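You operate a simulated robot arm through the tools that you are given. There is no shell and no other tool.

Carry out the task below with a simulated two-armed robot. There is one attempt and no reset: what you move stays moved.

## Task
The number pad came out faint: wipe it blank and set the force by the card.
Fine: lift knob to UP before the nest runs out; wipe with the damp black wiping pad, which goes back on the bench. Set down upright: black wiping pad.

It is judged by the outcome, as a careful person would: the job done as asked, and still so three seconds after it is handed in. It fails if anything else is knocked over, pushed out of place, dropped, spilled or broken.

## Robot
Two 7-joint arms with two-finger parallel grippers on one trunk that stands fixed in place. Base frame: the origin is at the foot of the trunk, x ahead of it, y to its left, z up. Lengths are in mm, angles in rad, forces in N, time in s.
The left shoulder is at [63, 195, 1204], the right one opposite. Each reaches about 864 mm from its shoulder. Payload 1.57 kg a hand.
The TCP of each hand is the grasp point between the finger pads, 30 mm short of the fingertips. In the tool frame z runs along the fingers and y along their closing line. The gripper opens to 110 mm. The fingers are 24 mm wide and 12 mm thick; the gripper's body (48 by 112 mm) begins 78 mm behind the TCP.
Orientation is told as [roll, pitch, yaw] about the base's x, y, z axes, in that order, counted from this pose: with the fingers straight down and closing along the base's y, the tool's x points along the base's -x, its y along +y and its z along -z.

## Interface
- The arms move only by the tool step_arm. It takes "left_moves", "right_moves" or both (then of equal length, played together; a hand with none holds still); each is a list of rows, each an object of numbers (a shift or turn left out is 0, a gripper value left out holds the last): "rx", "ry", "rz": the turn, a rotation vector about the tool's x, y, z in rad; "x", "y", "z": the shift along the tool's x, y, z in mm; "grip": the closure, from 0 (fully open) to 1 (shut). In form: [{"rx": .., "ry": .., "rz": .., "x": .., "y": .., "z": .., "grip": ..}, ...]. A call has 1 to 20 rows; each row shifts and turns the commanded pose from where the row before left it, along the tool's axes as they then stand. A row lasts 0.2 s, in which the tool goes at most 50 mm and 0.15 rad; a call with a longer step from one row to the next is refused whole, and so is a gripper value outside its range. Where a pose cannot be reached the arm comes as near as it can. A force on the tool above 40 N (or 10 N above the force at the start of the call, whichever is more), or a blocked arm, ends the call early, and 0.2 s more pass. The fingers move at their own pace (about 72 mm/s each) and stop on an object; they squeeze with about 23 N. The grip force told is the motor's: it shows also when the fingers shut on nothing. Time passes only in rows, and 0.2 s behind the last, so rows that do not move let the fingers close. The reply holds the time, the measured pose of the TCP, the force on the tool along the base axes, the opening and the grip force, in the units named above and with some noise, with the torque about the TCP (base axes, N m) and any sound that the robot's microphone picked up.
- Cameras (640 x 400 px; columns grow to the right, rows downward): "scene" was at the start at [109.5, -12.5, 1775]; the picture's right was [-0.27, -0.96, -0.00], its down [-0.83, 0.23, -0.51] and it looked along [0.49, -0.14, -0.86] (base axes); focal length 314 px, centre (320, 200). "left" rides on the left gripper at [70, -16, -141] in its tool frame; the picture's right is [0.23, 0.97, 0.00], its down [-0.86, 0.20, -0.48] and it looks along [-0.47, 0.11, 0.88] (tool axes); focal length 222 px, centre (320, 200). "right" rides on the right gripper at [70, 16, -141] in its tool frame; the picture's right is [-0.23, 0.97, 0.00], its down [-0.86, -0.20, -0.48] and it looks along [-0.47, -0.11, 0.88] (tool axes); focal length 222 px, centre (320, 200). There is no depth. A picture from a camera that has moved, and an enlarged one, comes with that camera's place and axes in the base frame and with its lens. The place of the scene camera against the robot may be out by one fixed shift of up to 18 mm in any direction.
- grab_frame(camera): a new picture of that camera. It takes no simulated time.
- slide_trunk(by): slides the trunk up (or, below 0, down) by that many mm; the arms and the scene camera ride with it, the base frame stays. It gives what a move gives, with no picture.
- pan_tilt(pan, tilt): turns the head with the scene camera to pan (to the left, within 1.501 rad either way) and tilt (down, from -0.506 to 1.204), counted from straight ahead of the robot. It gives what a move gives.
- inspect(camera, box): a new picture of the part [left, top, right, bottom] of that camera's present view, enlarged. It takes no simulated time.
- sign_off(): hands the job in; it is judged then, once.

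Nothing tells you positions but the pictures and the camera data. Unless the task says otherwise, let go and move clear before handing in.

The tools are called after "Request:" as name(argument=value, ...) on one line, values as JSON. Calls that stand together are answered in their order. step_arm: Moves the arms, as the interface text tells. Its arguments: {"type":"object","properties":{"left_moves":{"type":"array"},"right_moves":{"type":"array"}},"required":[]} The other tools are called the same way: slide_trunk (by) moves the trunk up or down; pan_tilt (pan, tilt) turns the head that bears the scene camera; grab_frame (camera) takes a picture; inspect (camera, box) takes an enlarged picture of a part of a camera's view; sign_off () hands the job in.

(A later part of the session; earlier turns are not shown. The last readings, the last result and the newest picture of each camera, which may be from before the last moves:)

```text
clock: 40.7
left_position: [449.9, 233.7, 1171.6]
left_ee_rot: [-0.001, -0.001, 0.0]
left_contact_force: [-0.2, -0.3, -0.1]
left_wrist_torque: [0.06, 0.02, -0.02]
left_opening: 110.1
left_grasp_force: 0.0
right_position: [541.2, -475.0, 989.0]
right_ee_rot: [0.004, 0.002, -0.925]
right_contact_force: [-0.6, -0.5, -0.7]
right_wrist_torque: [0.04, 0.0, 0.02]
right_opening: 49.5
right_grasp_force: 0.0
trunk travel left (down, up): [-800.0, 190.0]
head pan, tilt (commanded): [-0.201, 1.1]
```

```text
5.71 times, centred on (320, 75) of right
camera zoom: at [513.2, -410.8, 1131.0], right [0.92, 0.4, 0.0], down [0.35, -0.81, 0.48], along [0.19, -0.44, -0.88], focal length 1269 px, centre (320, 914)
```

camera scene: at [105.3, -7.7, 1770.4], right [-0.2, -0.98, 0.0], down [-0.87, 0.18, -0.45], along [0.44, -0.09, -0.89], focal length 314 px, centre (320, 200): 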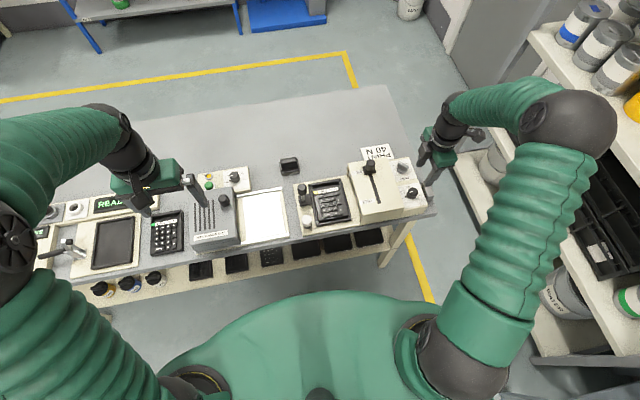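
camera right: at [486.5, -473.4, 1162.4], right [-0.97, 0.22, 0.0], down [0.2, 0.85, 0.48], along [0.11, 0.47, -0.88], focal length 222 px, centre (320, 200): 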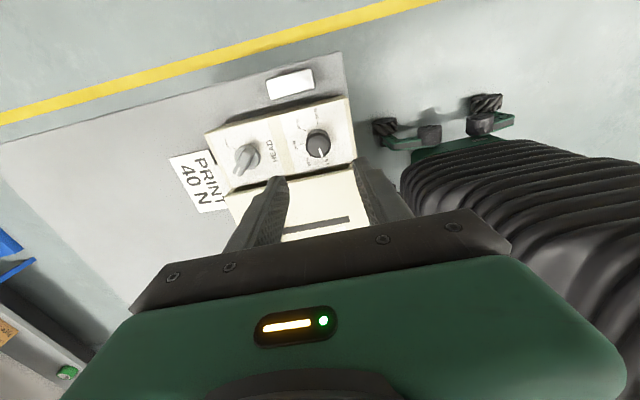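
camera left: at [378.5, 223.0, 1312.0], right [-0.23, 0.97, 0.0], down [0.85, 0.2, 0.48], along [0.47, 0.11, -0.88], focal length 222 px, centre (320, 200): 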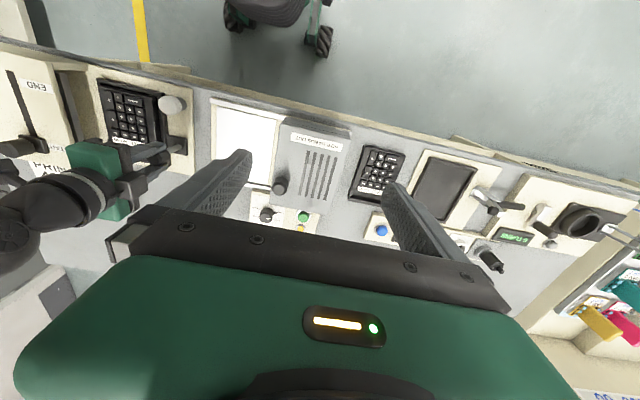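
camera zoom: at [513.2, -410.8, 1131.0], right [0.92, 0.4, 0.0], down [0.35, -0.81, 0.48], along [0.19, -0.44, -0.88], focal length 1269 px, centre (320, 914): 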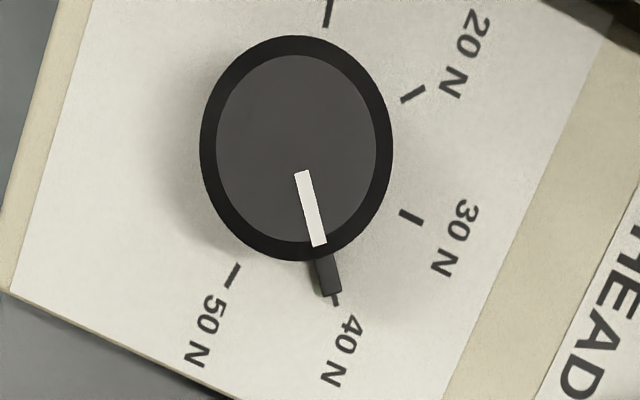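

The dial tab lies on the 40 N tick. I'll raise the right hand clear and bring the left hand over towards the wiping pad for a closer look.

Request:
step_arm(left_moves=[{"x": -24, "y": -33, "z": 15}, {"x": -24, "y": -33, "z": 15}, {"x": -24, "y": -33, "z": 15}, {"x": -24, "y": -33, "z": 15}, {"x": -24, "y": -33, "z": 15}, {"x": -24, "y": -33, "z": 15}, {"x": -24, "y": -33, "z": 15}, {"x": -24, "y": -33, "z": 15}], right_moves=[{"z": -40}, {"z": -40}, {"z": -40}, {"z": -30}, {"x": 10}, {"x": 10}, {}, {}])

Request:
grab_frame(camera="left")

Request:
grab_frame(camera="scene")

```text
clock: 42.5
left_position: [645.2, -30.9, 1050.5]
left_ee_rot: [0.003, 0.004, 0.0]
left_contact_force: [1.0, 0.6, -0.5]
left_wrist_torque: [-0.05, 0.04, 0.02]
left_opening: 109.9
left_grasp_force: 0.1
right_position: [530.3, -457.5, 1139.1]
right_ee_rot: [0.0, 0.004, -0.928]
right_contact_force: [0.6, -0.5, 0.3]
right_wrist_torque: [0.02, 0.05, 0.0]
right_opening: 49.6
right_grasp_force: 0.0
trunk travel left (down, up): [-800.0, 190.0]
head pan, tilt (commanded): [-0.201, 1.1]
```

```text
taken
camera left: at [575.5, -46.0, 1191.0], right [-0.23, 0.97, 0.0], down [0.86, 0.2, 0.48], along [0.46, 0.11, -0.88], focal length 222 px, centre (320, 200)
```

left: 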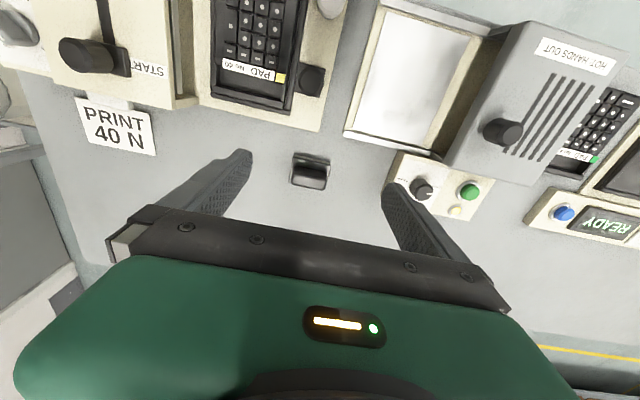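

```text
taken
camera scene: at [111.3, -10.7, 1770.1], right [-0.2, -0.98, 0.0], down [-0.88, 0.18, -0.45], along [0.44, -0.09, -0.89], focal length 314 px, centre (320, 200)
```

scene: 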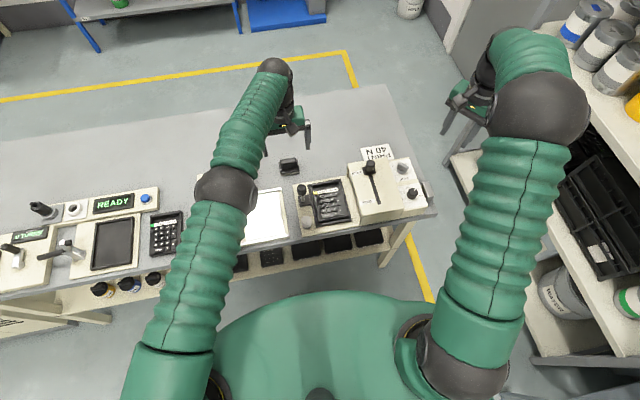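

Request:
inspect(camera="left", box=[270, 140, 350, 200])

Request:
inspect(camera="left", box=[190, 0, 350, 130])

```text
6.67 times, centred on (310, 170) of left
camera zoom: at [575.5, -46.0, 1191.0], right [-0.23, 0.97, 0.0], down [0.86, 0.2, 0.48], along [0.46, 0.11, -0.88], focal length 1481 px, centre (387, 400)
```

zoom: 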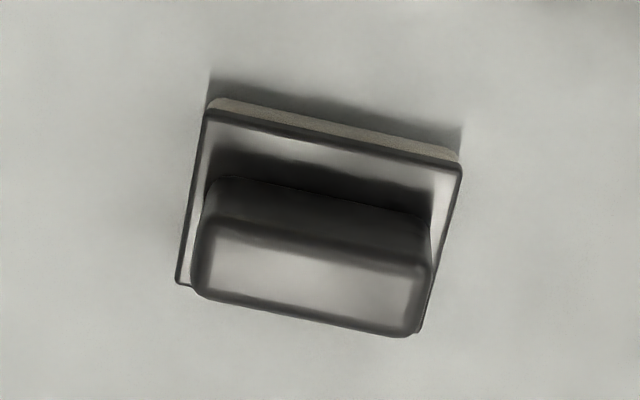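

```text
3.08 times, centred on (270, 65) of left
camera zoom: at [575.5, -46.0, 1191.0], right [-0.23, 0.97, 0.0], down [0.86, 0.2, 0.48], along [0.46, 0.11, -0.88], focal length 684 px, centre (474, 615)
```

zoom: 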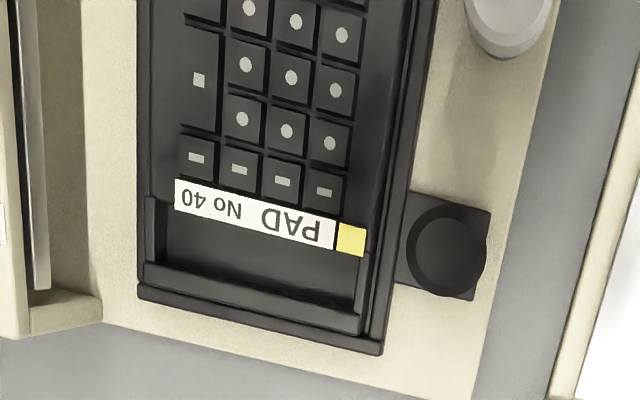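

The wiping pad's handle top is at about (726, −29, 851), some 53 mm long along y and 20 mm deep. Its plate top is near z 820. I'll hover the left hand over it.

Request:
step_arm(left_moves=[{"x": -27, "z": 40, "grip": 0.3}, {"x": -27, "z": 40}, {"x": -26, "z": 40}, {"rz": -0.035}])

Request:
grab_frame(camera="left")

Request:
inspect(camera="left", box=[250, 110, 390, 230])

```text
clock: 43.5
left_position: [644.1, -3.5, 952.4]
left_ee_rot: [0.0, -0.001, 0.036]
left_contact_force: [0.4, -0.5, 0.8]
left_wrist_torque: [0.01, -0.02, -0.03]
left_opening: 77.1
left_grasp_force: 0.1
left hand out of reach, approached as far as the arm can: row 1, 2, 3
right_position: [527.2, -456.9, 1141.0]
right_ee_rot: [0.002, 0.0, -0.928]
right_contact_force: [-0.4, -0.2, 0.6]
right_wrist_torque: [0.0, 0.03, 0.01]
right_opening: 49.5
right_grasp_force: 0.1
trunk travel left (down, up): [-800.0, 190.0]
head pan, tilt (commanded): [-0.201, 1.1]
```

```text
taken
camera left: at [574.8, -21.5, 1092.5], right [-0.26, 0.97, 0.0], down [0.85, 0.23, 0.48], along [0.46, 0.13, -0.88], focal length 222 px, centre (320, 200)
```

left: 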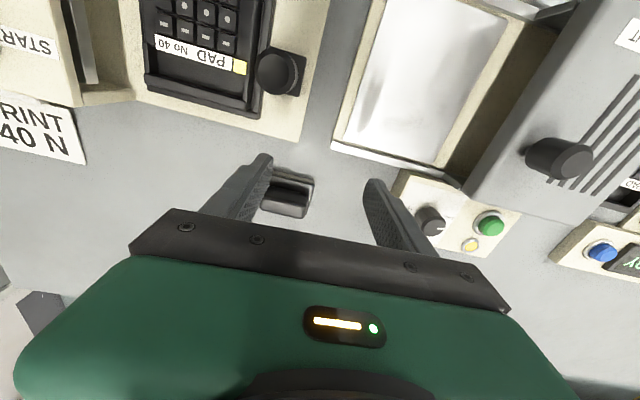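

```text
3.33 times, centred on (320, 170) of left
camera zoom: at [574.8, -21.5, 1092.5], right [-0.26, 0.97, 0.0], down [0.85, 0.23, 0.48], along [0.46, 0.13, -0.88], focal length 740 px, centre (320, 300)
```

zoom: 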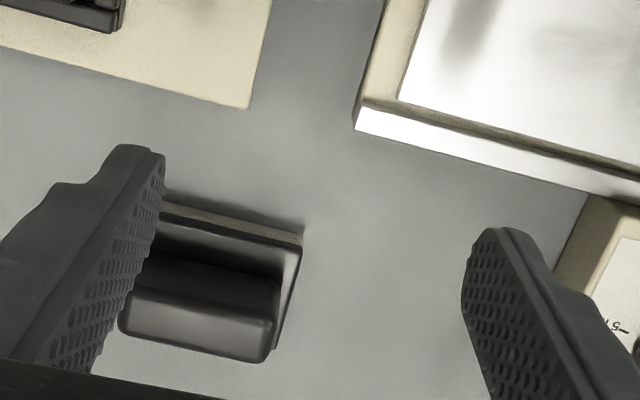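

The pad is too far for a straight-down left hand, so I'll tilt the fingers forward. First I'll back off and rise to see how the commanded pose behaves.

Request:
step_arm(left_moves=[{"x": 20, "z": -20}, {"x": 20, "z": -20}, {"y": -15}])

```text
clock: 44.3
left_position: [602.7, -20.6, 991.6]
left_ee_rot: [0.0, -0.002, 0.035]
left_contact_force: [-0.6, 0.1, 1.3]
left_wrist_torque: [-0.01, 0.01, 0.01]
left_opening: 76.9
left_grasp_force: 0.0
right_position: [527.7, -456.0, 1138.5]
right_ee_rot: [0.001, 0.003, -0.929]
right_contact_force: [-1.1, -0.3, -0.5]
right_wrist_torque: [-0.02, -0.01, 0.02]
right_opening: 49.7
right_grasp_force: 0.0
trunk travel left (down, up): [-800.0, 190.0]
head pan, tilt (commanded): [-0.201, 1.1]
```

Request:
step_arm(left_moves=[{"ry": -0.122}, {"ry": -0.122}, {"ry": -0.122}, {"ry": -0.122}, {"ry": -0.122}])

Request:
grab_frame(camera="left")

Request:
grab_frame(camera="scene")

```text
clock: 45.5
left_position: [639.5, 111.1, 1001.5]
left_ee_rot: [-0.033, -0.586, 0.292]
left_contact_force: [-0.7, 0.3, 0.9]
left_wrist_torque: [0.01, 0.01, -0.03]
left_opening: 76.8
left_grasp_force: 0.0
right_position: [526.0, -450.1, 1142.4]
right_ee_rot: [-0.001, -0.007, -0.929]
right_contact_force: [1.1, -0.2, -0.1]
right_wrist_torque: [-0.03, 0.03, 0.01]
right_opening: 49.4
right_grasp_force: 0.0
trunk travel left (down, up): [-800.0, 190.0]
head pan, tilt (commanded): [-0.201, 1.1]
stopped in row 5 (left hand): the arm was blocked; the commanded pose is now the measured one
```

```text
taken
camera left: at [511.7, 62.3, 1081.2], right [-0.44, 0.88, -0.15], down [0.37, 0.34, 0.87], along [0.82, 0.33, -0.48], focal length 222 px, centre (320, 200)
```

left: 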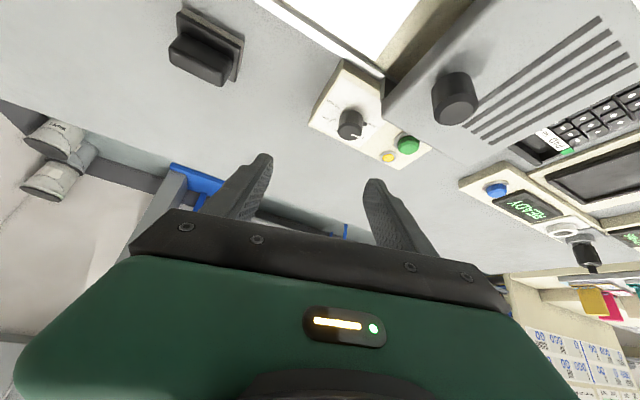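

```text
taken
camera scene: at [107.0, -2.1, 1769.5], right [-0.2, -0.98, 0.0], down [-0.87, 0.18, -0.45], along [0.44, -0.09, -0.89], focal length 314 px, centre (320, 200)
```

scene: 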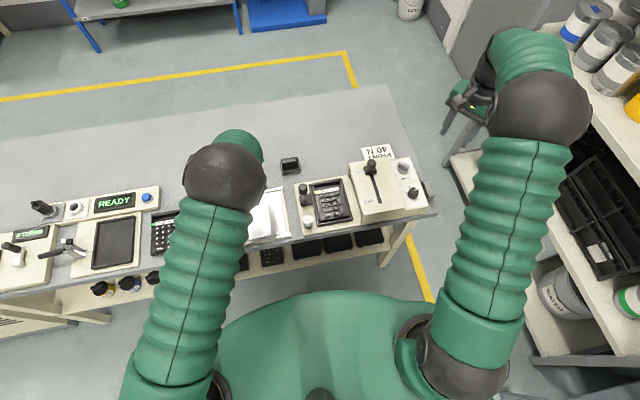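

The tilt at that spot drove the arm into a joint limit and the hand swung left, though nothing was touched at that height. I'll undo the tilt and recover a normal arm posture before trying a better way.

Request:
step_arm(left_moves=[{"ry": 0.1}, {"ry": 0.1}])

Request:
grab_frame(camera="scene")

```text
clock: 46.1
left_position: [639.4, 105.4, 1000.1]
left_ee_rot: [-0.024, -0.383, 0.274]
left_contact_force: [0.8, -0.1, -0.6]
left_wrist_torque: [0.01, -0.03, -0.02]
left_opening: 77.0
left_grasp_force: 0.1
right_position: [526.5, -454.1, 1142.3]
right_ee_rot: [0.002, -0.001, -0.927]
right_contact_force: [0.6, 0.3, 0.6]
right_wrist_torque: [0.01, 0.01, 0.01]
right_opening: 49.4
right_grasp_force: 0.1
trunk travel left (down, up): [-800.0, 190.0]
head pan, tilt (commanded): [-0.201, 1.1]
```

```text
taken
camera scene: at [108.5, -7.5, 1769.8], right [-0.2, -0.98, 0.0], down [-0.87, 0.18, -0.45], along [0.44, -0.09, -0.89], focal length 314 px, centre (320, 200)
```

scene: 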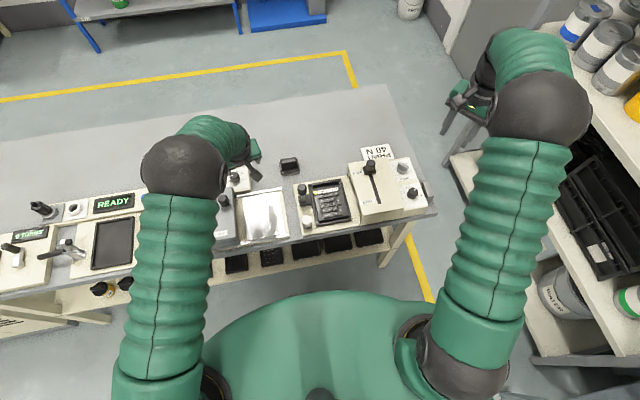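

Request:
step_arm(left_moves=[{"ry": 0.1}, {"ry": 0.1}, {"ry": 0.1}, {"ry": 0.08}, {"rz": 0.12}, {"rz": 0.13}])

Request:
grab_frame(camera="scene")

Request:
grab_frame(camera="left")

```text
clock: 47.5
left_position: [637.2, 104.7, 1001.2]
left_ee_rot: [-0.02, -0.009, 0.014]
left_contact_force: [0.6, 0.2, -0.3]
left_wrist_torque: [0.01, 0.0, 0.01]
left_opening: 77.0
left_grasp_force: 0.1
right_position: [523.9, -454.8, 1143.0]
right_ee_rot: [0.002, -0.001, -0.927]
right_contact_force: [0.3, -0.6, -0.3]
right_wrist_torque: [0.04, -0.01, 0.04]
right_opening: 49.5
right_grasp_force: 0.0
trunk travel left (down, up): [-800.0, 190.0]
head pan, tilt (commanded): [-0.201, 1.1]
```

```text
taken
camera scene: at [107.4, -6.4, 1770.3], right [-0.2, -0.98, 0.0], down [-0.87, 0.18, -0.45], along [0.44, -0.09, -0.89], focal length 314 px, centre (320, 200)
```

scene: 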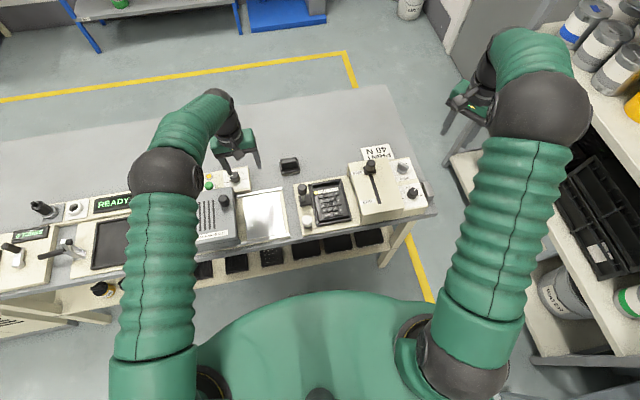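

```text
taken
camera left: at [567.1, 91.7, 1141.4], right [-0.24, 0.97, -0.02], down [0.85, 0.22, 0.48], along [0.47, 0.1, -0.88], focal length 222 px, centre (320, 200)
```

left: 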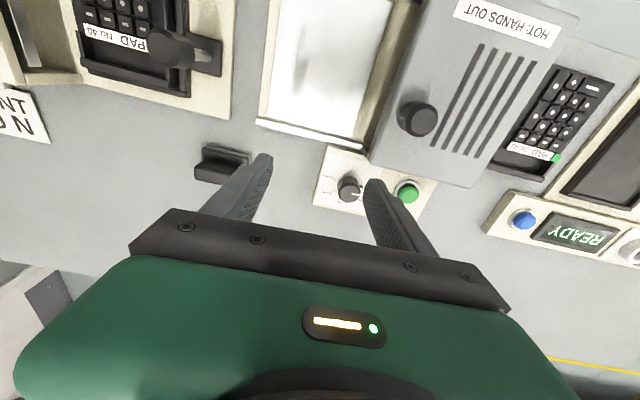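

The left arm is back in a normal posture. The right arm has the shorter lateral offset to both the pad and the nest, so I'll use it for wiping. Before lowering the trunk, to get the wrist near shoulder height, I'll raise both hands.

Request:
step_arm(left_moves=[{"z": -45}, {"z": -45}, {"x": 25, "y": 17, "z": -25}, {"x": 25, "y": 17, "z": -25}, {"x": 25, "y": 17, "z": -25}, {"x": 25, "y": 17, "z": -25}, {"x": 25, "y": 17, "z": -20}, {"x": 25, "y": 17, "z": -20}, {"x": 25, "y": 17}, {"x": 12, "y": 16}], right_moves=[{"z": -30}, {"z": -30}, {"z": -30}, {"rz": -0.132}, {"rz": -0.132}, {"rz": -0.132}, {"rz": -0.132}, {"rz": -0.132}, {"rz": -0.132}, {"rz": -0.132}])

Request:
grab_frame(camera="scene")

```text
clock: 49.7
left_position: [445.2, 244.0, 1226.8]
left_ee_rot: [-0.019, -0.009, 0.014]
left_contact_force: [-0.8, 0.4, -0.7]
left_wrist_torque: [0.02, 0.02, 0.02]
left_opening: 77.1
left_grasp_force: 0.0
right_position: [524.0, -453.5, 1233.7]
right_ee_rot: [-0.002, -0.005, -0.001]
right_contact_force: [0.2, -0.3, 0.0]
right_wrist_torque: [0.0, -0.04, 0.0]
right_opening: 49.3
right_grasp_force: 0.1
trunk travel left (down, up): [-800.0, 190.0]
head pan, tilt (commanded): [-0.201, 1.1]
```

```text
taken
camera scene: at [105.6, -4.8, 1770.4], right [-0.2, -0.98, 0.0], down [-0.87, 0.18, -0.45], along [0.44, -0.09, -0.89], focal length 314 px, centre (320, 200)
```

scene: 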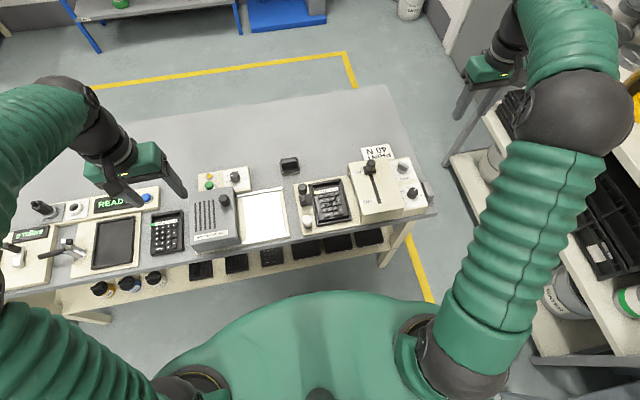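

Request:
step_arm(right_moves=[{"x": 7, "y": 42}, {"x": 7, "y": 42}, {"x": 7, "y": 42}, {"x": 7, "y": 42}, {"x": 7, "y": 42}, {"x": 7, "y": 42}])

Request:
slide_trunk(by=-60)

Request:
grab_frame(camera="scene")

```text
clock: 51.1
left_position: [446.8, 245.4, 1226.1]
left_ee_rot: [-0.023, -0.009, 0.015]
left_contact_force: [0.6, 0.3, 0.7]
left_wrist_torque: [-0.04, 0.02, -0.01]
left_opening: 77.1
left_grasp_force: 0.0
right_position: [482.4, -196.5, 1236.2]
right_ee_rot: [-0.005, -0.004, -0.004]
right_contact_force: [0.1, -0.3, 0.2]
right_wrist_torque: [-0.04, 0.0, -0.01]
right_opening: 49.4
right_grasp_force: 0.0
trunk travel left (down, up): [-800.0, 190.0]
head pan, tilt (commanded): [-0.201, 1.1]
```

```text
clock: 52.1
left_position: [444.7, 245.4, 1165.8]
left_ee_rot: [-0.021, -0.008, 0.017]
left_contact_force: [-1.0, -1.1, 0.1]
left_wrist_torque: [0.0, 0.01, 0.0]
left_opening: 77.2
left_grasp_force: 0.1
right_position: [482.3, -198.7, 1174.4]
right_ee_rot: [-0.003, -0.003, -0.005]
right_contact_force: [0.7, -0.1, -0.5]
right_wrist_torque: [0.0, -0.01, 0.0]
right_opening: 49.2
right_grasp_force: 0.0
trunk travel left (down, up): [-740.0, 250.0]
head pan, tilt (commanded): [-0.201, 1.1]
```

```text
taken
camera scene: at [105.7, -3.4, 1710.4], right [-0.2, -0.98, 0.0], down [-0.87, 0.18, -0.45], along [0.44, -0.09, -0.89], focal length 314 px, centre (320, 200)
```

scene: 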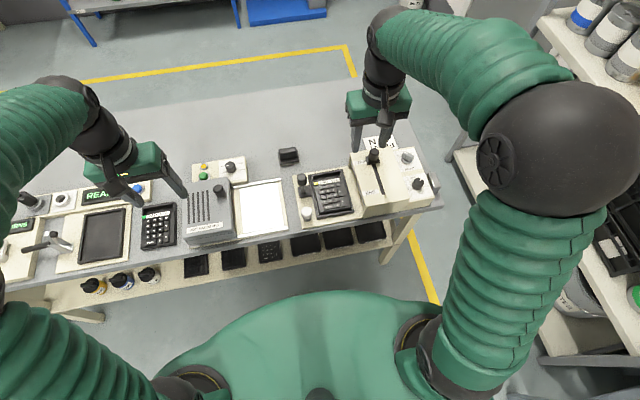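

Request:
slide_trunk(by=-100)

Request:
grab_frame(camera="scene")

Request:
grab_frame(camera="right")

```text
clock: 53.4
left_position: [445.4, 244.6, 1066.0]
left_ee_rot: [-0.02, -0.008, 0.014]
left_contact_force: [-0.3, 0.5, -0.6]
left_wrist_torque: [0.03, 0.01, -0.01]
left_opening: 76.9
left_grasp_force: 0.0
right_position: [482.9, -198.5, 1074.6]
right_ee_rot: [-0.002, -0.003, -0.006]
right_contact_force: [-0.4, -0.6, -0.4]
right_wrist_torque: [0.02, 0.01, 0.0]
right_opening: 49.6
right_grasp_force: 0.0
trunk travel left (down, up): [-640.0, 350.0]
head pan, tilt (commanded): [-0.201, 1.1]
```

```text
taken
camera scene: at [105.4, -3.9, 1610.4], right [-0.2, -0.98, 0.0], down [-0.87, 0.18, -0.45], along [0.44, -0.09, -0.89], focal length 314 px, centre (320, 200)
```

scene: 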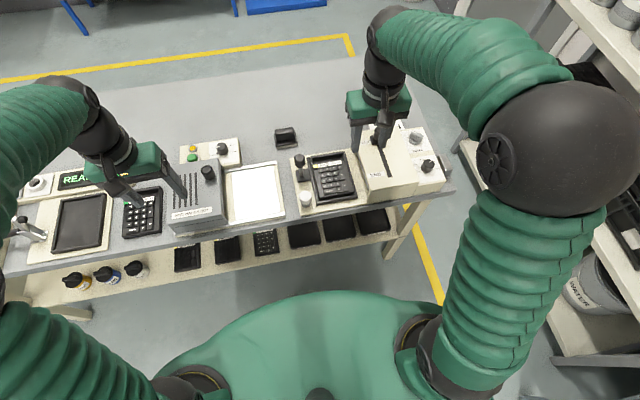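

```text
taken
camera right: at [412.8, -182.9, 1216.3], right [0.23, 0.97, 0.0], down [0.85, -0.2, 0.48], along [0.47, -0.11, -0.88], focal length 222 px, centre (320, 200)
```

right: 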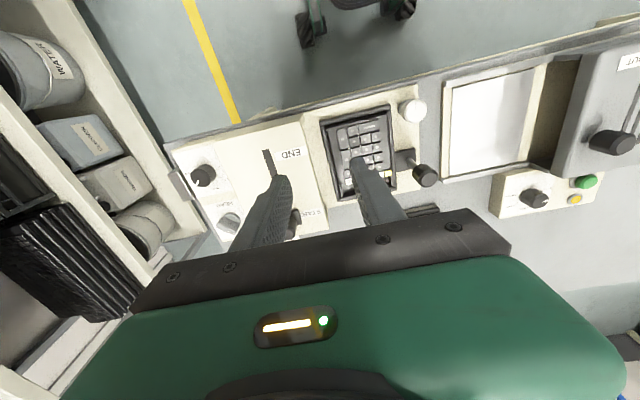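

The trunk is 160 mm lower and all is clear. Now I'll move the right hand toward the pad, still fingers-down, before tilting.

Request:
step_arm(right_moves=[{"x": -23.4, "y": 33.6, "z": 12, "grip": 0.28}, {"x": -23.4, "y": 33.6, "z": 12}, {"x": -23.4, "y": 33.6, "z": 12}, {"x": -23.4, "y": 33.6, "z": 12}, {"x": -23.4, "y": 33.6, "z": 12}])

Request:
grab_frame(camera="right")

Request:
grab_frame(camera="scene")

```text
clock: 54.6
left_position: [447.4, 247.3, 1066.0]
left_ee_rot: [-0.025, -0.006, 0.014]
left_contact_force: [1.5, 0.1, 0.0]
left_wrist_torque: [0.0, -0.01, 0.03]
left_opening: 77.0
left_grasp_force: 0.0
right_position: [601.6, -30.3, 1012.7]
right_ee_rot: [-0.002, -0.002, -0.005]
right_contact_force: [0.4, 0.4, 0.6]
right_wrist_torque: [-0.03, 0.02, 0.02]
right_opening: 79.2
right_grasp_force: 0.0
trunk travel left (down, up): [-640.0, 350.0]
head pan, tilt (commanded): [-0.201, 1.1]
```

```text
taken
camera right: at [532.8, -13.6, 1155.1], right [0.23, 0.97, 0.0], down [0.85, -0.2, 0.48], along [0.47, -0.11, -0.88], focal length 222 px, centre (320, 200)
```

right: 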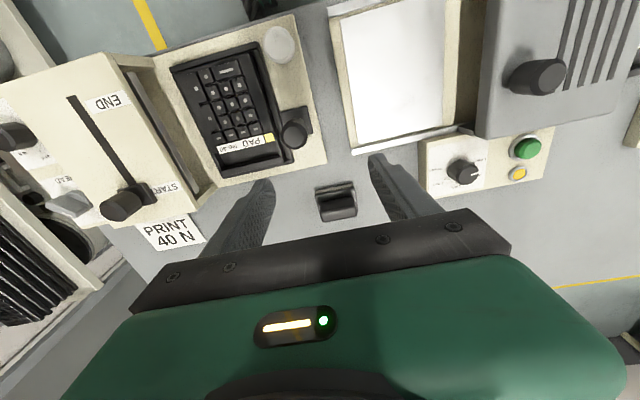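

```text
taken
camera scene: at [108.8, -1.2, 1610.2], right [-0.2, -0.98, 0.0], down [-0.87, 0.18, -0.45], along [0.44, -0.09, -0.89], focal length 314 px, centre (320, 200)
```

scene: 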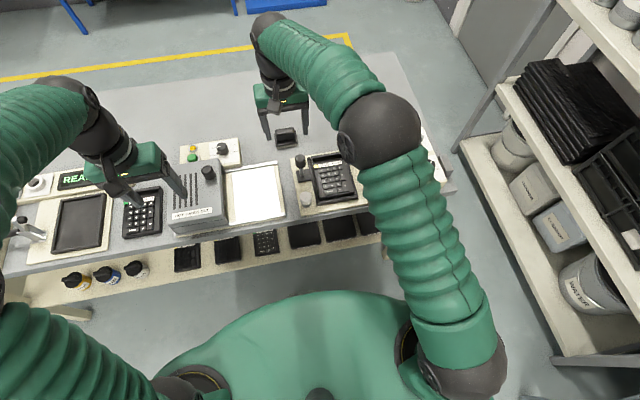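

Request:
step_arm(right_moves=[{"ry": -0.1, "x": -15}, {"ry": -0.1, "x": -15}])

```text
clock: 55.2
left_position: [445.4, 246.1, 1066.1]
left_ee_rot: [-0.02, -0.01, 0.016]
left_contact_force: [-0.2, -0.3, -0.3]
left_wrist_torque: [0.0, 0.01, 0.01]
left_opening: 77.1
left_grasp_force: 0.1
right_position: [630.2, -31.2, 1015.1]
right_ee_rot: [-0.002, -0.204, -0.006]
right_contact_force: [0.3, 0.5, 0.5]
right_wrist_torque: [0.01, 0.0, -0.01]
right_opening: 79.4
right_grasp_force: 0.1
trunk travel left (down, up): [-640.0, 350.0]
head pan, tilt (commanded): [-0.201, 1.1]
```

Request:
step_arm(right_moves=[{"ry": -0.1, "x": -15}, {"ry": -0.1, "x": -15}])

Request:
step_arm(right_moves=[{"x": 2, "z": 30}, {"x": 2, "z": 30}])

Request:
grab_frame(camera="right")

Request:
grab_frame(camera="scene")

```text
clock: 55.8
left_position: [446.3, 245.7, 1065.8]
left_ee_rot: [-0.02, -0.008, 0.016]
left_contact_force: [-0.8, -0.6, -0.1]
left_wrist_torque: [0.0, -0.01, -0.04]
left_opening: 77.0
left_grasp_force: 0.0
right_position: [660.0, -29.4, 1024.3]
right_ee_rot: [-0.004, -0.403, -0.004]
right_contact_force: [0.7, -0.4, 0.3]
right_wrist_torque: [0.01, 0.0, 0.0]
right_opening: 79.4
right_grasp_force: 0.1
trunk travel left (down, up): [-640.0, 350.0]
head pan, tilt (commanded): [-0.201, 1.1]
```

```text
clock: 56.4
left_position: [447.6, 244.7, 1065.2]
left_ee_rot: [-0.02, -0.007, 0.015]
left_contact_force: [-0.2, 0.3, 1.1]
left_wrist_torque: [-0.01, 0.0, 0.04]
left_opening: 76.9
left_grasp_force: 0.1
right_position: [682.3, -30.6, 965.6]
right_ee_rot: [-0.003, -0.402, -0.004]
right_contact_force: [0.4, 0.9, -0.8]
right_wrist_torque: [0.03, 0.01, -0.01]
right_opening: 79.2
right_grasp_force: 0.0
trunk travel left (down, up): [-640.0, 350.0]
head pan, tilt (commanded): [-0.201, 1.1]
```

```text
taken
camera right: at [563.4, -14.1, 1069.6], right [0.21, 0.97, 0.09], down [0.6, -0.2, 0.78], along [0.77, -0.11, -0.63], focal length 222 px, centre (320, 200)
```

right: 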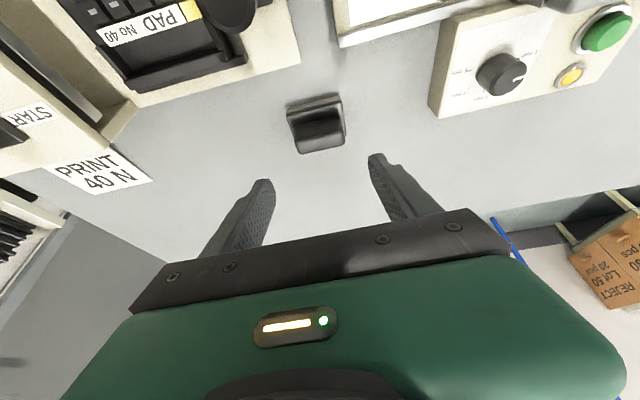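

```text
taken
camera scene: at [108.2, -2.7, 1610.3], right [-0.2, -0.98, 0.0], down [-0.87, 0.18, -0.45], along [0.44, -0.09, -0.89], focal length 314 px, centre (320, 200)
```

scene: 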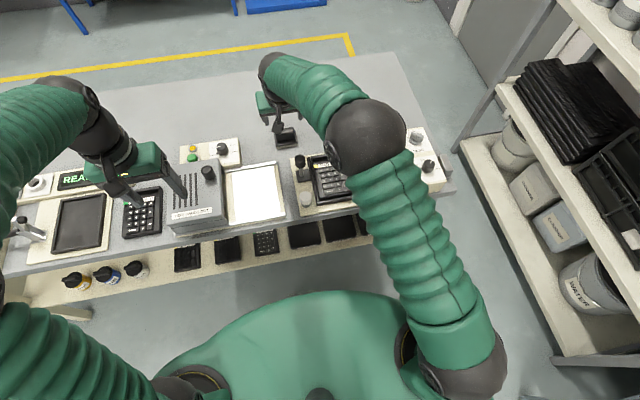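

Request:
inspect(camera="right", box=[270, 80, 370, 170])

```text
4.44 times, centred on (320, 125) of right
camera zoom: at [563.4, -14.1, 1069.6], right [0.21, 0.97, 0.09], down [0.6, -0.2, 0.78], along [0.77, -0.11, -0.63], focal length 987 px, centre (320, 533)
```

zoom: 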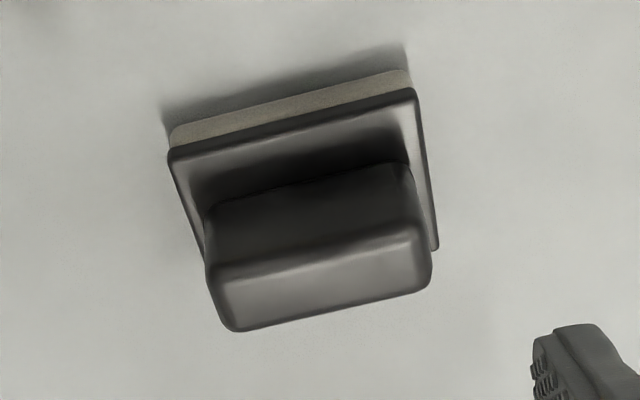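

Request:
step_arm(right_moves=[{"x": 5, "y": 1, "z": 30}, {"x": 5, "z": 30}, {"z": 30}])

Request:
grab_frame(camera="right")

Request:
inspect(camera="scene", box=[240, 60, 340, 160])

```text
clock: 57.2
left_position: [446.4, 245.9, 1066.8]
left_ee_rot: [-0.022, -0.008, 0.015]
left_contact_force: [0.3, 0.0, 0.2]
left_wrist_torque: [-0.02, 0.0, 0.0]
left_opening: 77.0
left_grasp_force: 0.1
right_position: [707.2, -30.0, 878.6]
right_ee_rot: [-0.005, -0.403, -0.003]
right_contact_force: [0.7, 0.5, -0.3]
right_wrist_torque: [0.01, -0.02, 0.03]
right_opening: 79.2
right_grasp_force: 0.0
trunk travel left (down, up): [-640.0, 350.0]
head pan, tilt (commanded): [-0.201, 1.1]
```

```text
taken
camera right: at [588.8, -13.5, 982.8], right [0.21, 0.97, 0.09], down [0.6, -0.2, 0.78], along [0.77, -0.11, -0.62], focal length 222 px, centre (320, 200)
```

right: 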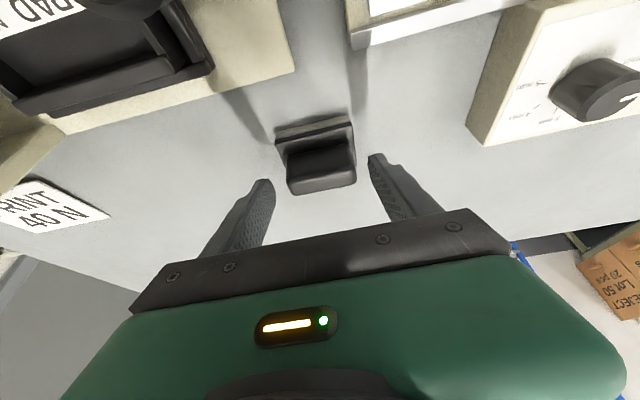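

```text
4.00 times, centred on (290, 110) of scene
camera zoom: at [107.3, -2.8, 1610.3], right [-0.2, -0.98, 0.0], down [-0.87, 0.18, -0.45], along [0.44, -0.09, -0.89], focal length 1257 px, centre (440, 560)
```

zoom: 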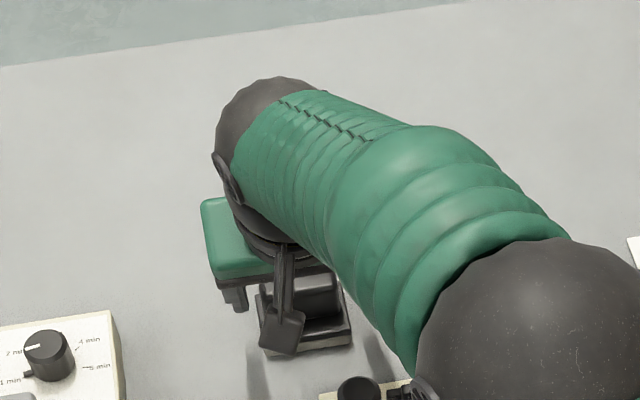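

Request:
step_arm(right_moves=[{"x": -1, "y": 0.5, "z": 13}, {"z": 12}])

Request:
inspect(camera="right", box=[220, 100, 420, 220])

```text
clock: 57.8
left_position: [445.3, 246.0, 1065.4]
left_ee_rot: [-0.021, -0.009, 0.014]
left_contact_force: [0.7, -0.1, 0.3]
left_wrist_torque: [0.0, 0.03, -0.04]
left_opening: 77.2
left_grasp_force: 0.1
right_position: [719.2, -30.2, 856.8]
right_ee_rot: [-0.004, -0.402, -0.002]
right_contact_force: [0.5, 0.0, -0.1]
right_wrist_torque: [0.03, 0.02, 0.02]
right_opening: 79.6
right_grasp_force: 0.1
trunk travel left (down, up): [-640.0, 350.0]
head pan, tilt (commanded): [-0.201, 1.1]
```

```text
3.20 times, centred on (320, 160) of right
camera zoom: at [599.3, -13.5, 959.0], right [0.21, 0.97, 0.09], down [0.6, -0.2, 0.78], along [0.77, -0.11, -0.62], focal length 711 px, centre (320, 328)
```

zoom: 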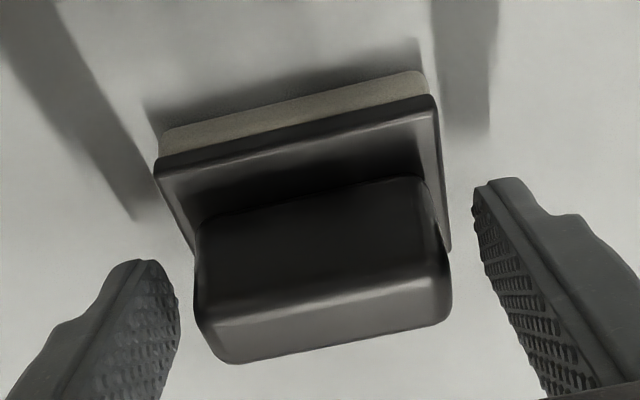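

Request:
step_arm(right_moves=[{"grip": 1.0}, {}, {}, {}])

Request:
inspect(camera="right", box=[220, 100, 420, 220])

```text
clock: 58.8
left_position: [445.5, 244.6, 1066.0]
left_ee_rot: [-0.02, -0.01, 0.016]
left_contact_force: [-0.2, 0.1, 0.3]
left_wrist_torque: [0.01, 0.0, 0.0]
left_opening: 76.8
left_grasp_force: 0.1
right_position: [717.8, -30.0, 856.4]
right_ee_rot: [-0.004, -0.404, -0.002]
right_contact_force: [0.5, -0.7, 1.6]
right_wrist_torque: [-0.02, -0.04, -0.01]
right_opening: 59.2
right_grasp_force: 22.9
trunk travel left (down, up): [-640.0, 350.0]
head pan, tilt (commanded): [-0.201, 1.1]
```

```text
3.20 times, centred on (320, 160) of right
camera zoom: at [598.7, -13.4, 959.7], right [0.21, 0.97, 0.09], down [0.6, -0.2, 0.78], along [0.77, -0.11, -0.62], focal length 711 px, centre (320, 328)
```

zoom: 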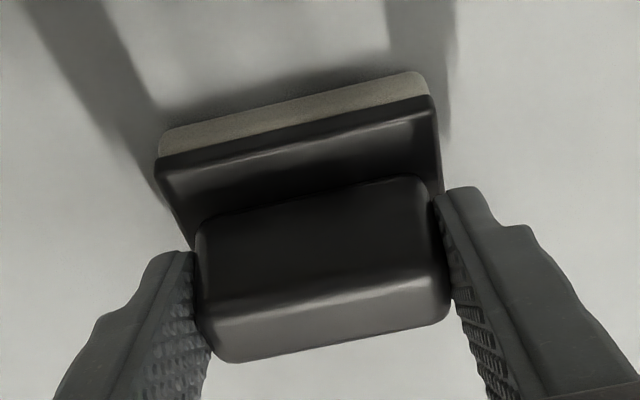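

Gripped, with the fingers on the handle's end faces. I'll lift it straight up a little and check.

Request:
step_arm(right_moves=[{"x": -7.8, "z": -18.4}, {"x": -7.8, "z": -18.4}])

Request:
grab_frame(camera="right")

Request:
inspect(camera="right", box=[220, 100, 420, 220])

```text
clock: 59.4
left_position: [445.0, 245.9, 1066.3]
left_ee_rot: [-0.02, -0.008, 0.016]
left_contact_force: [0.3, -0.6, 0.5]
left_wrist_torque: [-0.02, 0.02, -0.04]
left_opening: 76.8
left_grasp_force: 0.1
right_position: [715.1, -29.2, 895.8]
right_ee_rot: [-0.005, -0.401, -0.002]
right_contact_force: [-0.4, -0.1, -0.7]
right_wrist_torque: [-0.02, 0.0, 0.02]
right_opening: 59.0
right_grasp_force: 23.0
trunk travel left (down, up): [-640.0, 350.0]
head pan, tilt (commanded): [-0.201, 1.1]
```

```text
taken
camera right: at [596.2, -13.4, 999.1], right [0.21, 0.97, 0.09], down [0.6, -0.2, 0.78], along [0.77, -0.11, -0.63], focal length 222 px, centre (320, 200)
```

right: 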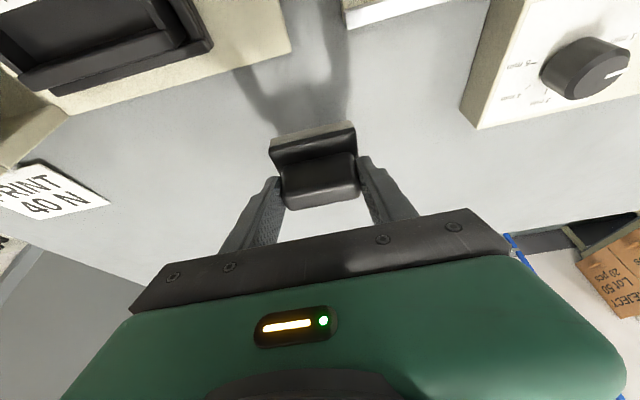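

```text
3.20 times, centred on (320, 160) of right
camera zoom: at [596.2, -13.4, 999.1], right [0.21, 0.97, 0.09], down [0.6, -0.2, 0.78], along [0.77, -0.11, -0.63], focal length 711 px, centre (320, 328)
```

zoom: 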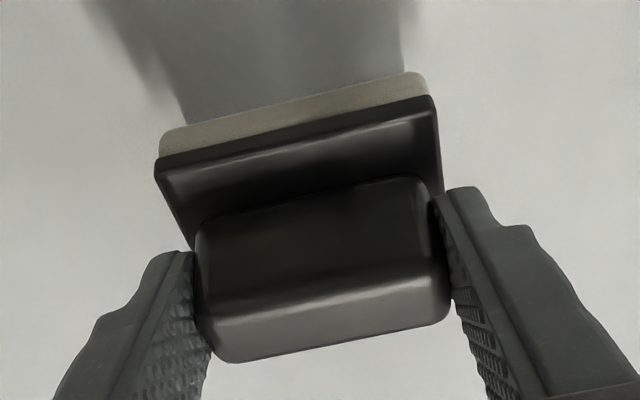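

The pad is held level and firm. I'll back off upwards over the bench, raise the left hand too, then lower the trunk a bit more so the tilted wrist stays away from its limit at the nest.

Request:
step_arm(right_moves=[{"x": -6, "z": -30}, {"x": 10, "y": -10, "z": -30}, {"x": 14, "y": -18, "z": -36}, {"x": 16, "y": -21, "z": -40}, {"x": 16, "y": -21, "z": -40}], left_moves=[{"z": -20}, {"z": -20}, {"z": -20}, {"z": -20}, {}])

Request:
grab_frame(camera="scene")

Request:
grab_frame(camera="right")

```text
clock: 60.6
left_position: [442.9, 245.4, 1148.1]
left_ee_rot: [-0.019, -0.009, 0.017]
left_contact_force: [0.1, 0.4, -0.3]
left_wrist_torque: [0.0, 0.0, 0.01]
left_opening: 77.2
left_grasp_force: 0.1
right_position: [596.9, -100.9, 1042.2]
right_ee_rot: [-0.001, -0.404, -0.003]
right_contact_force: [-0.3, -0.4, -0.9]
right_wrist_torque: [-0.04, -0.05, 0.03]
right_opening: 59.3
right_grasp_force: 23.4
trunk travel left (down, up): [-640.0, 350.0]
head pan, tilt (commanded): [-0.201, 1.1]
```

```text
taken
camera scene: at [102.9, -4.6, 1610.5], right [-0.2, -0.98, 0.0], down [-0.87, 0.18, -0.45], along [0.44, -0.09, -0.89], focal length 314 px, centre (320, 200)
```

scene: 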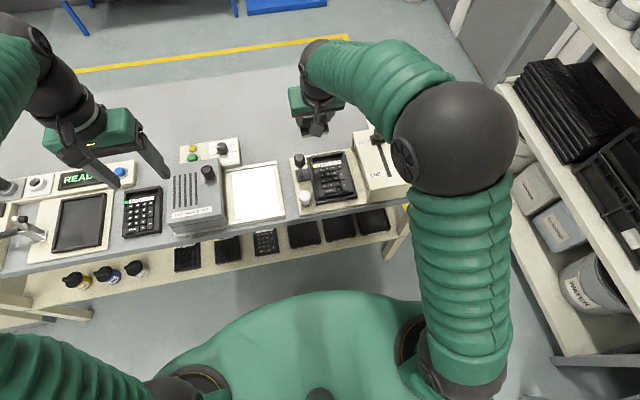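

```text
taken
camera right: at [478.2, -84.3, 1145.1], right [0.21, 0.97, 0.09], down [0.6, -0.2, 0.78], along [0.77, -0.11, -0.62], focal length 222 px, centre (320, 200)
```

right: 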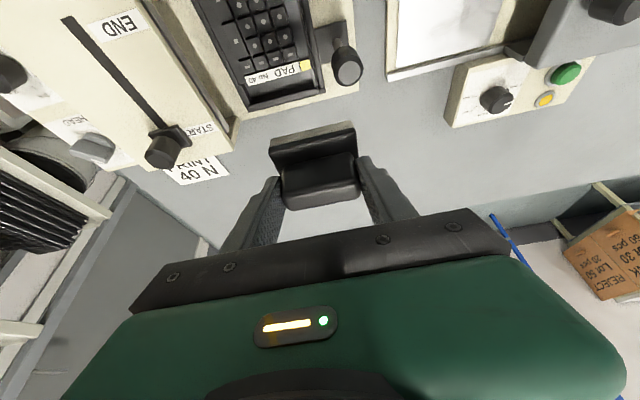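

Request:
step_arm(right_moves=[{"x": 21.5, "y": -13, "z": -9}, {"x": 21.5, "y": -13, "z": -9}, {"x": 21.5, "y": -13, "z": -9}])

Request:
slide_trunk(by=-80)

Request:
grab_frame(camera="scene")

Request:
grab_frame(camera="right")

```text
clock: 61.4
left_position: [444.5, 245.5, 1146.5]
left_ee_rot: [-0.018, -0.009, 0.015]
left_contact_force: [-0.9, -0.7, -0.3]
left_wrist_torque: [-0.01, -0.02, 0.02]
left_opening: 77.2
left_grasp_force: 0.0
right_position: [530.2, -138.8, 1040.1]
right_ee_rot: [-0.002, -0.402, -0.004]
right_contact_force: [-0.5, -0.2, -0.7]
right_wrist_torque: [0.02, 0.01, 0.02]
right_opening: 59.3
right_grasp_force: 23.1
trunk travel left (down, up): [-640.0, 350.0]
head pan, tilt (commanded): [-0.201, 1.1]
```

```text
clock: 62.6
left_position: [445.3, 246.6, 1065.5]
left_ee_rot: [-0.02, -0.007, 0.016]
left_contact_force: [-0.6, 0.6, 0.0]
left_wrist_torque: [-0.01, -0.04, 0.03]
left_opening: 77.4
left_grasp_force: 0.1
right_position: [531.0, -138.7, 959.9]
right_ee_rot: [-0.001, -0.404, -0.001]
right_contact_force: [0.4, 0.5, -0.6]
right_wrist_torque: [-0.01, -0.01, 0.05]
right_opening: 59.1
right_grasp_force: 23.1
trunk travel left (down, up): [-560.0, 430.0]
head pan, tilt (commanded): [-0.201, 1.1]
```

```text
taken
camera scene: at [105.2, -3.6, 1530.4], right [-0.2, -0.98, 0.0], down [-0.87, 0.18, -0.45], along [0.44, -0.09, -0.89], focal length 314 px, centre (320, 200)
```

scene: 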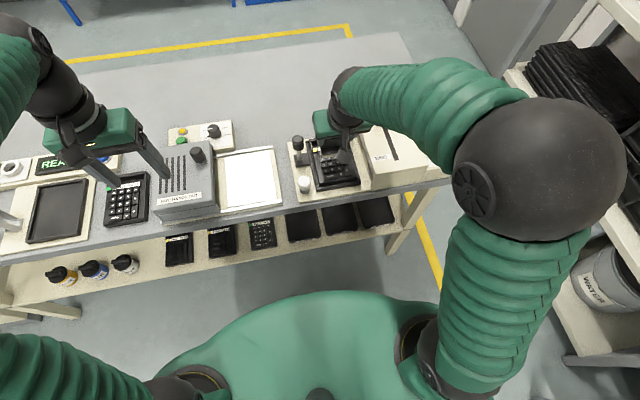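

```text
taken
camera right: at [412.0, -121.2, 1063.8], right [0.21, 0.97, 0.09], down [0.6, -0.2, 0.78], along [0.77, -0.11, -0.62], focal length 222 px, centre (320, 200)
```

right: 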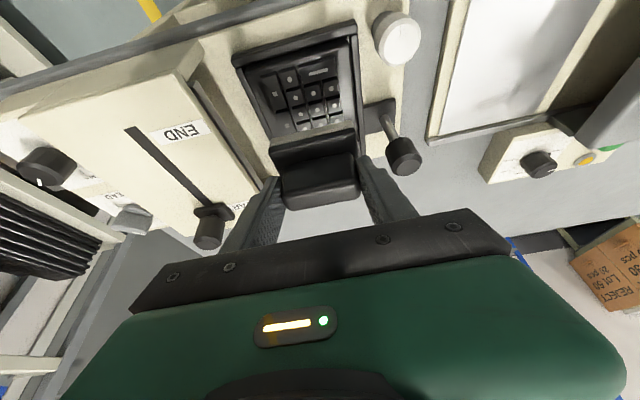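

Request:
inspect(camera="right", box=[220, 10, 440, 220])

Request:
inspect(camera="scene", box=[280, 100, 400, 210])

```text
1.90 times, centred on (330, 115) of right
camera zoom: at [412.0, -121.2, 1063.8], right [0.21, 0.97, 0.09], down [0.6, -0.2, 0.78], along [0.77, -0.11, -0.62], focal length 423 px, centre (301, 362)
```

zoom: 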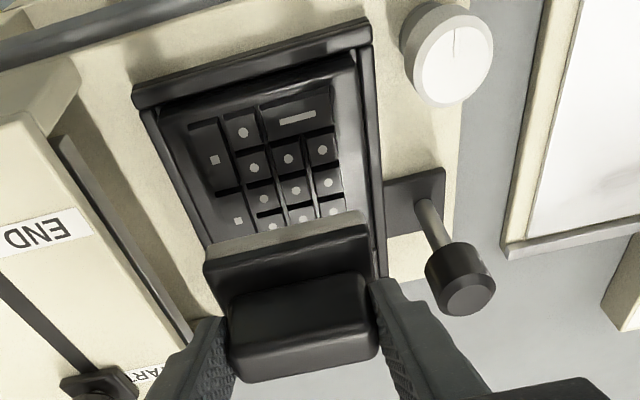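

```text
3.64 times, centred on (340, 155) of scene
camera zoom: at [105.2, -3.6, 1530.4], right [-0.2, -0.98, 0.0], down [-0.87, 0.18, -0.45], along [0.44, -0.09, -0.89], focal length 1143 px, centre (247, 364)
```

zoom: 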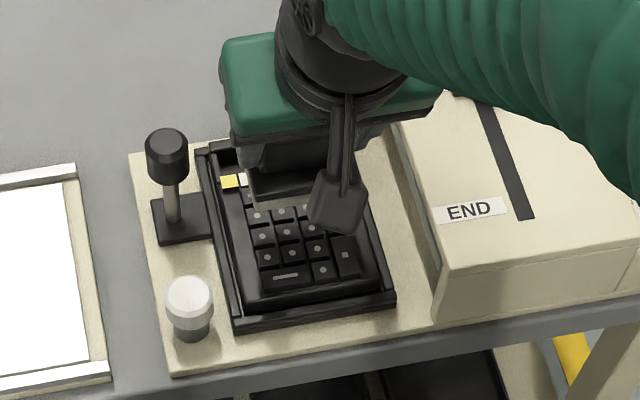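

The pad is above the keys and level, with its bottom at about z 908 and the key tops near 846. I'll come down towards the near half of the keypad and then feel for contact.

Request:
step_arm(right_moves=[{"x": 13.3, "y": -0.5, "z": 15}, {"x": 13.3, "y": -0.5, "z": 15}, {"x": 13.3, "z": 15}])

Request:
inspect(camera="scene", box=[280, 100, 400, 210])

Request:
inspect(camera="right", box=[220, 10, 440, 220])

```text
clock: 63.4
left_position: [444.9, 246.1, 1065.8]
left_ee_rot: [-0.021, -0.008, 0.017]
left_contact_force: [-0.6, -0.1, 0.5]
left_wrist_torque: [0.01, 0.01, 0.03]
left_opening: 77.0
left_grasp_force: 0.1
right_position: [512.7, -138.1, 901.0]
right_ee_rot: [-0.001, -0.404, -0.004]
right_contact_force: [-0.3, 0.3, -1.0]
right_wrist_torque: [0.04, 0.0, 0.02]
right_opening: 59.2
right_grasp_force: 23.0
trunk travel left (down, up): [-560.0, 430.0]
head pan, tilt (commanded): [-0.201, 1.1]
```

```text
3.64 times, centred on (340, 155) of scene
camera zoom: at [105.7, -3.6, 1530.4], right [-0.2, -0.98, 0.0], down [-0.87, 0.18, -0.45], along [0.44, -0.09, -0.89], focal length 1143 px, centre (247, 364)
```

zoom: 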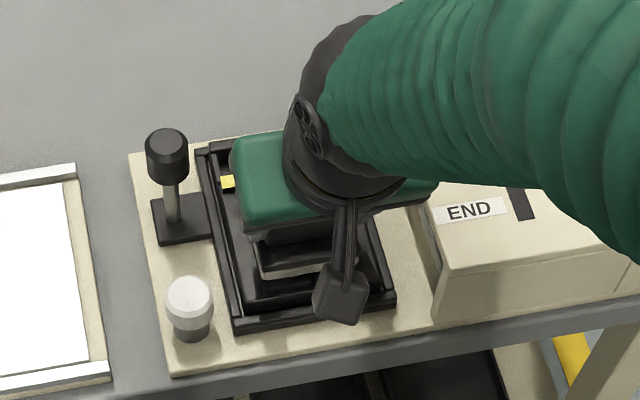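

```text
1.90 times, centred on (330, 115) of right
camera zoom: at [393.2, -122.6, 1006.4], right [0.21, 0.97, 0.09], down [0.6, -0.2, 0.78], along [0.77, -0.11, -0.62], focal length 423 px, centre (301, 362)
```

zoom: 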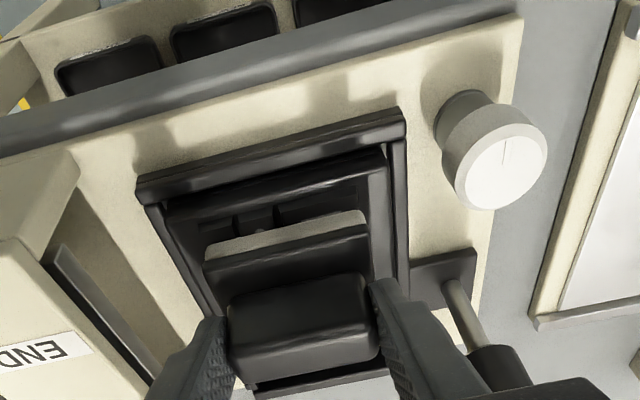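

Request:
step_arm(right_moves=[{"x": 1.2, "z": 2.8}, {}])

Request:
step_arm(right_moves=[{"x": 1.2, "z": 2.8}, {}])

```text
clock: 64.0
left_position: [442.3, 246.2, 1066.3]
left_ee_rot: [-0.021, -0.01, 0.016]
left_contact_force: [-0.3, 0.4, -0.1]
left_wrist_torque: [-0.02, -0.01, 0.0]
left_opening: 77.1
left_grasp_force: 0.1
right_position: [512.4, -139.1, 901.8]
right_ee_rot: [-0.002, -0.405, -0.004]
right_contact_force: [-0.3, -1.1, 10.3]
right_wrist_torque: [-0.01, 0.12, -0.03]
right_opening: 59.2
right_grasp_force: 23.0
trunk travel left (down, up): [-560.0, 430.0]
head pan, tilt (commanded): [-0.201, 1.1]
```

```text
clock: 64.6
left_position: [441.9, 247.8, 1067.5]
left_ee_rot: [-0.021, -0.011, 0.016]
left_contact_force: [0.9, 1.0, 0.9]
left_wrist_torque: [0.02, 0.01, -0.03]
left_opening: 77.1
left_grasp_force: 0.1
right_position: [512.8, -136.5, 900.0]
right_ee_rot: [-0.001, -0.412, -0.004]
right_contact_force: [3.1, 0.4, 26.1]
right_wrist_torque: [0.07, -0.31, 0.01]
right_opening: 59.4
right_grasp_force: 22.9
trunk travel left (down, up): [-560.0, 430.0]
head pan, tilt (commanded): [-0.201, 1.1]
```

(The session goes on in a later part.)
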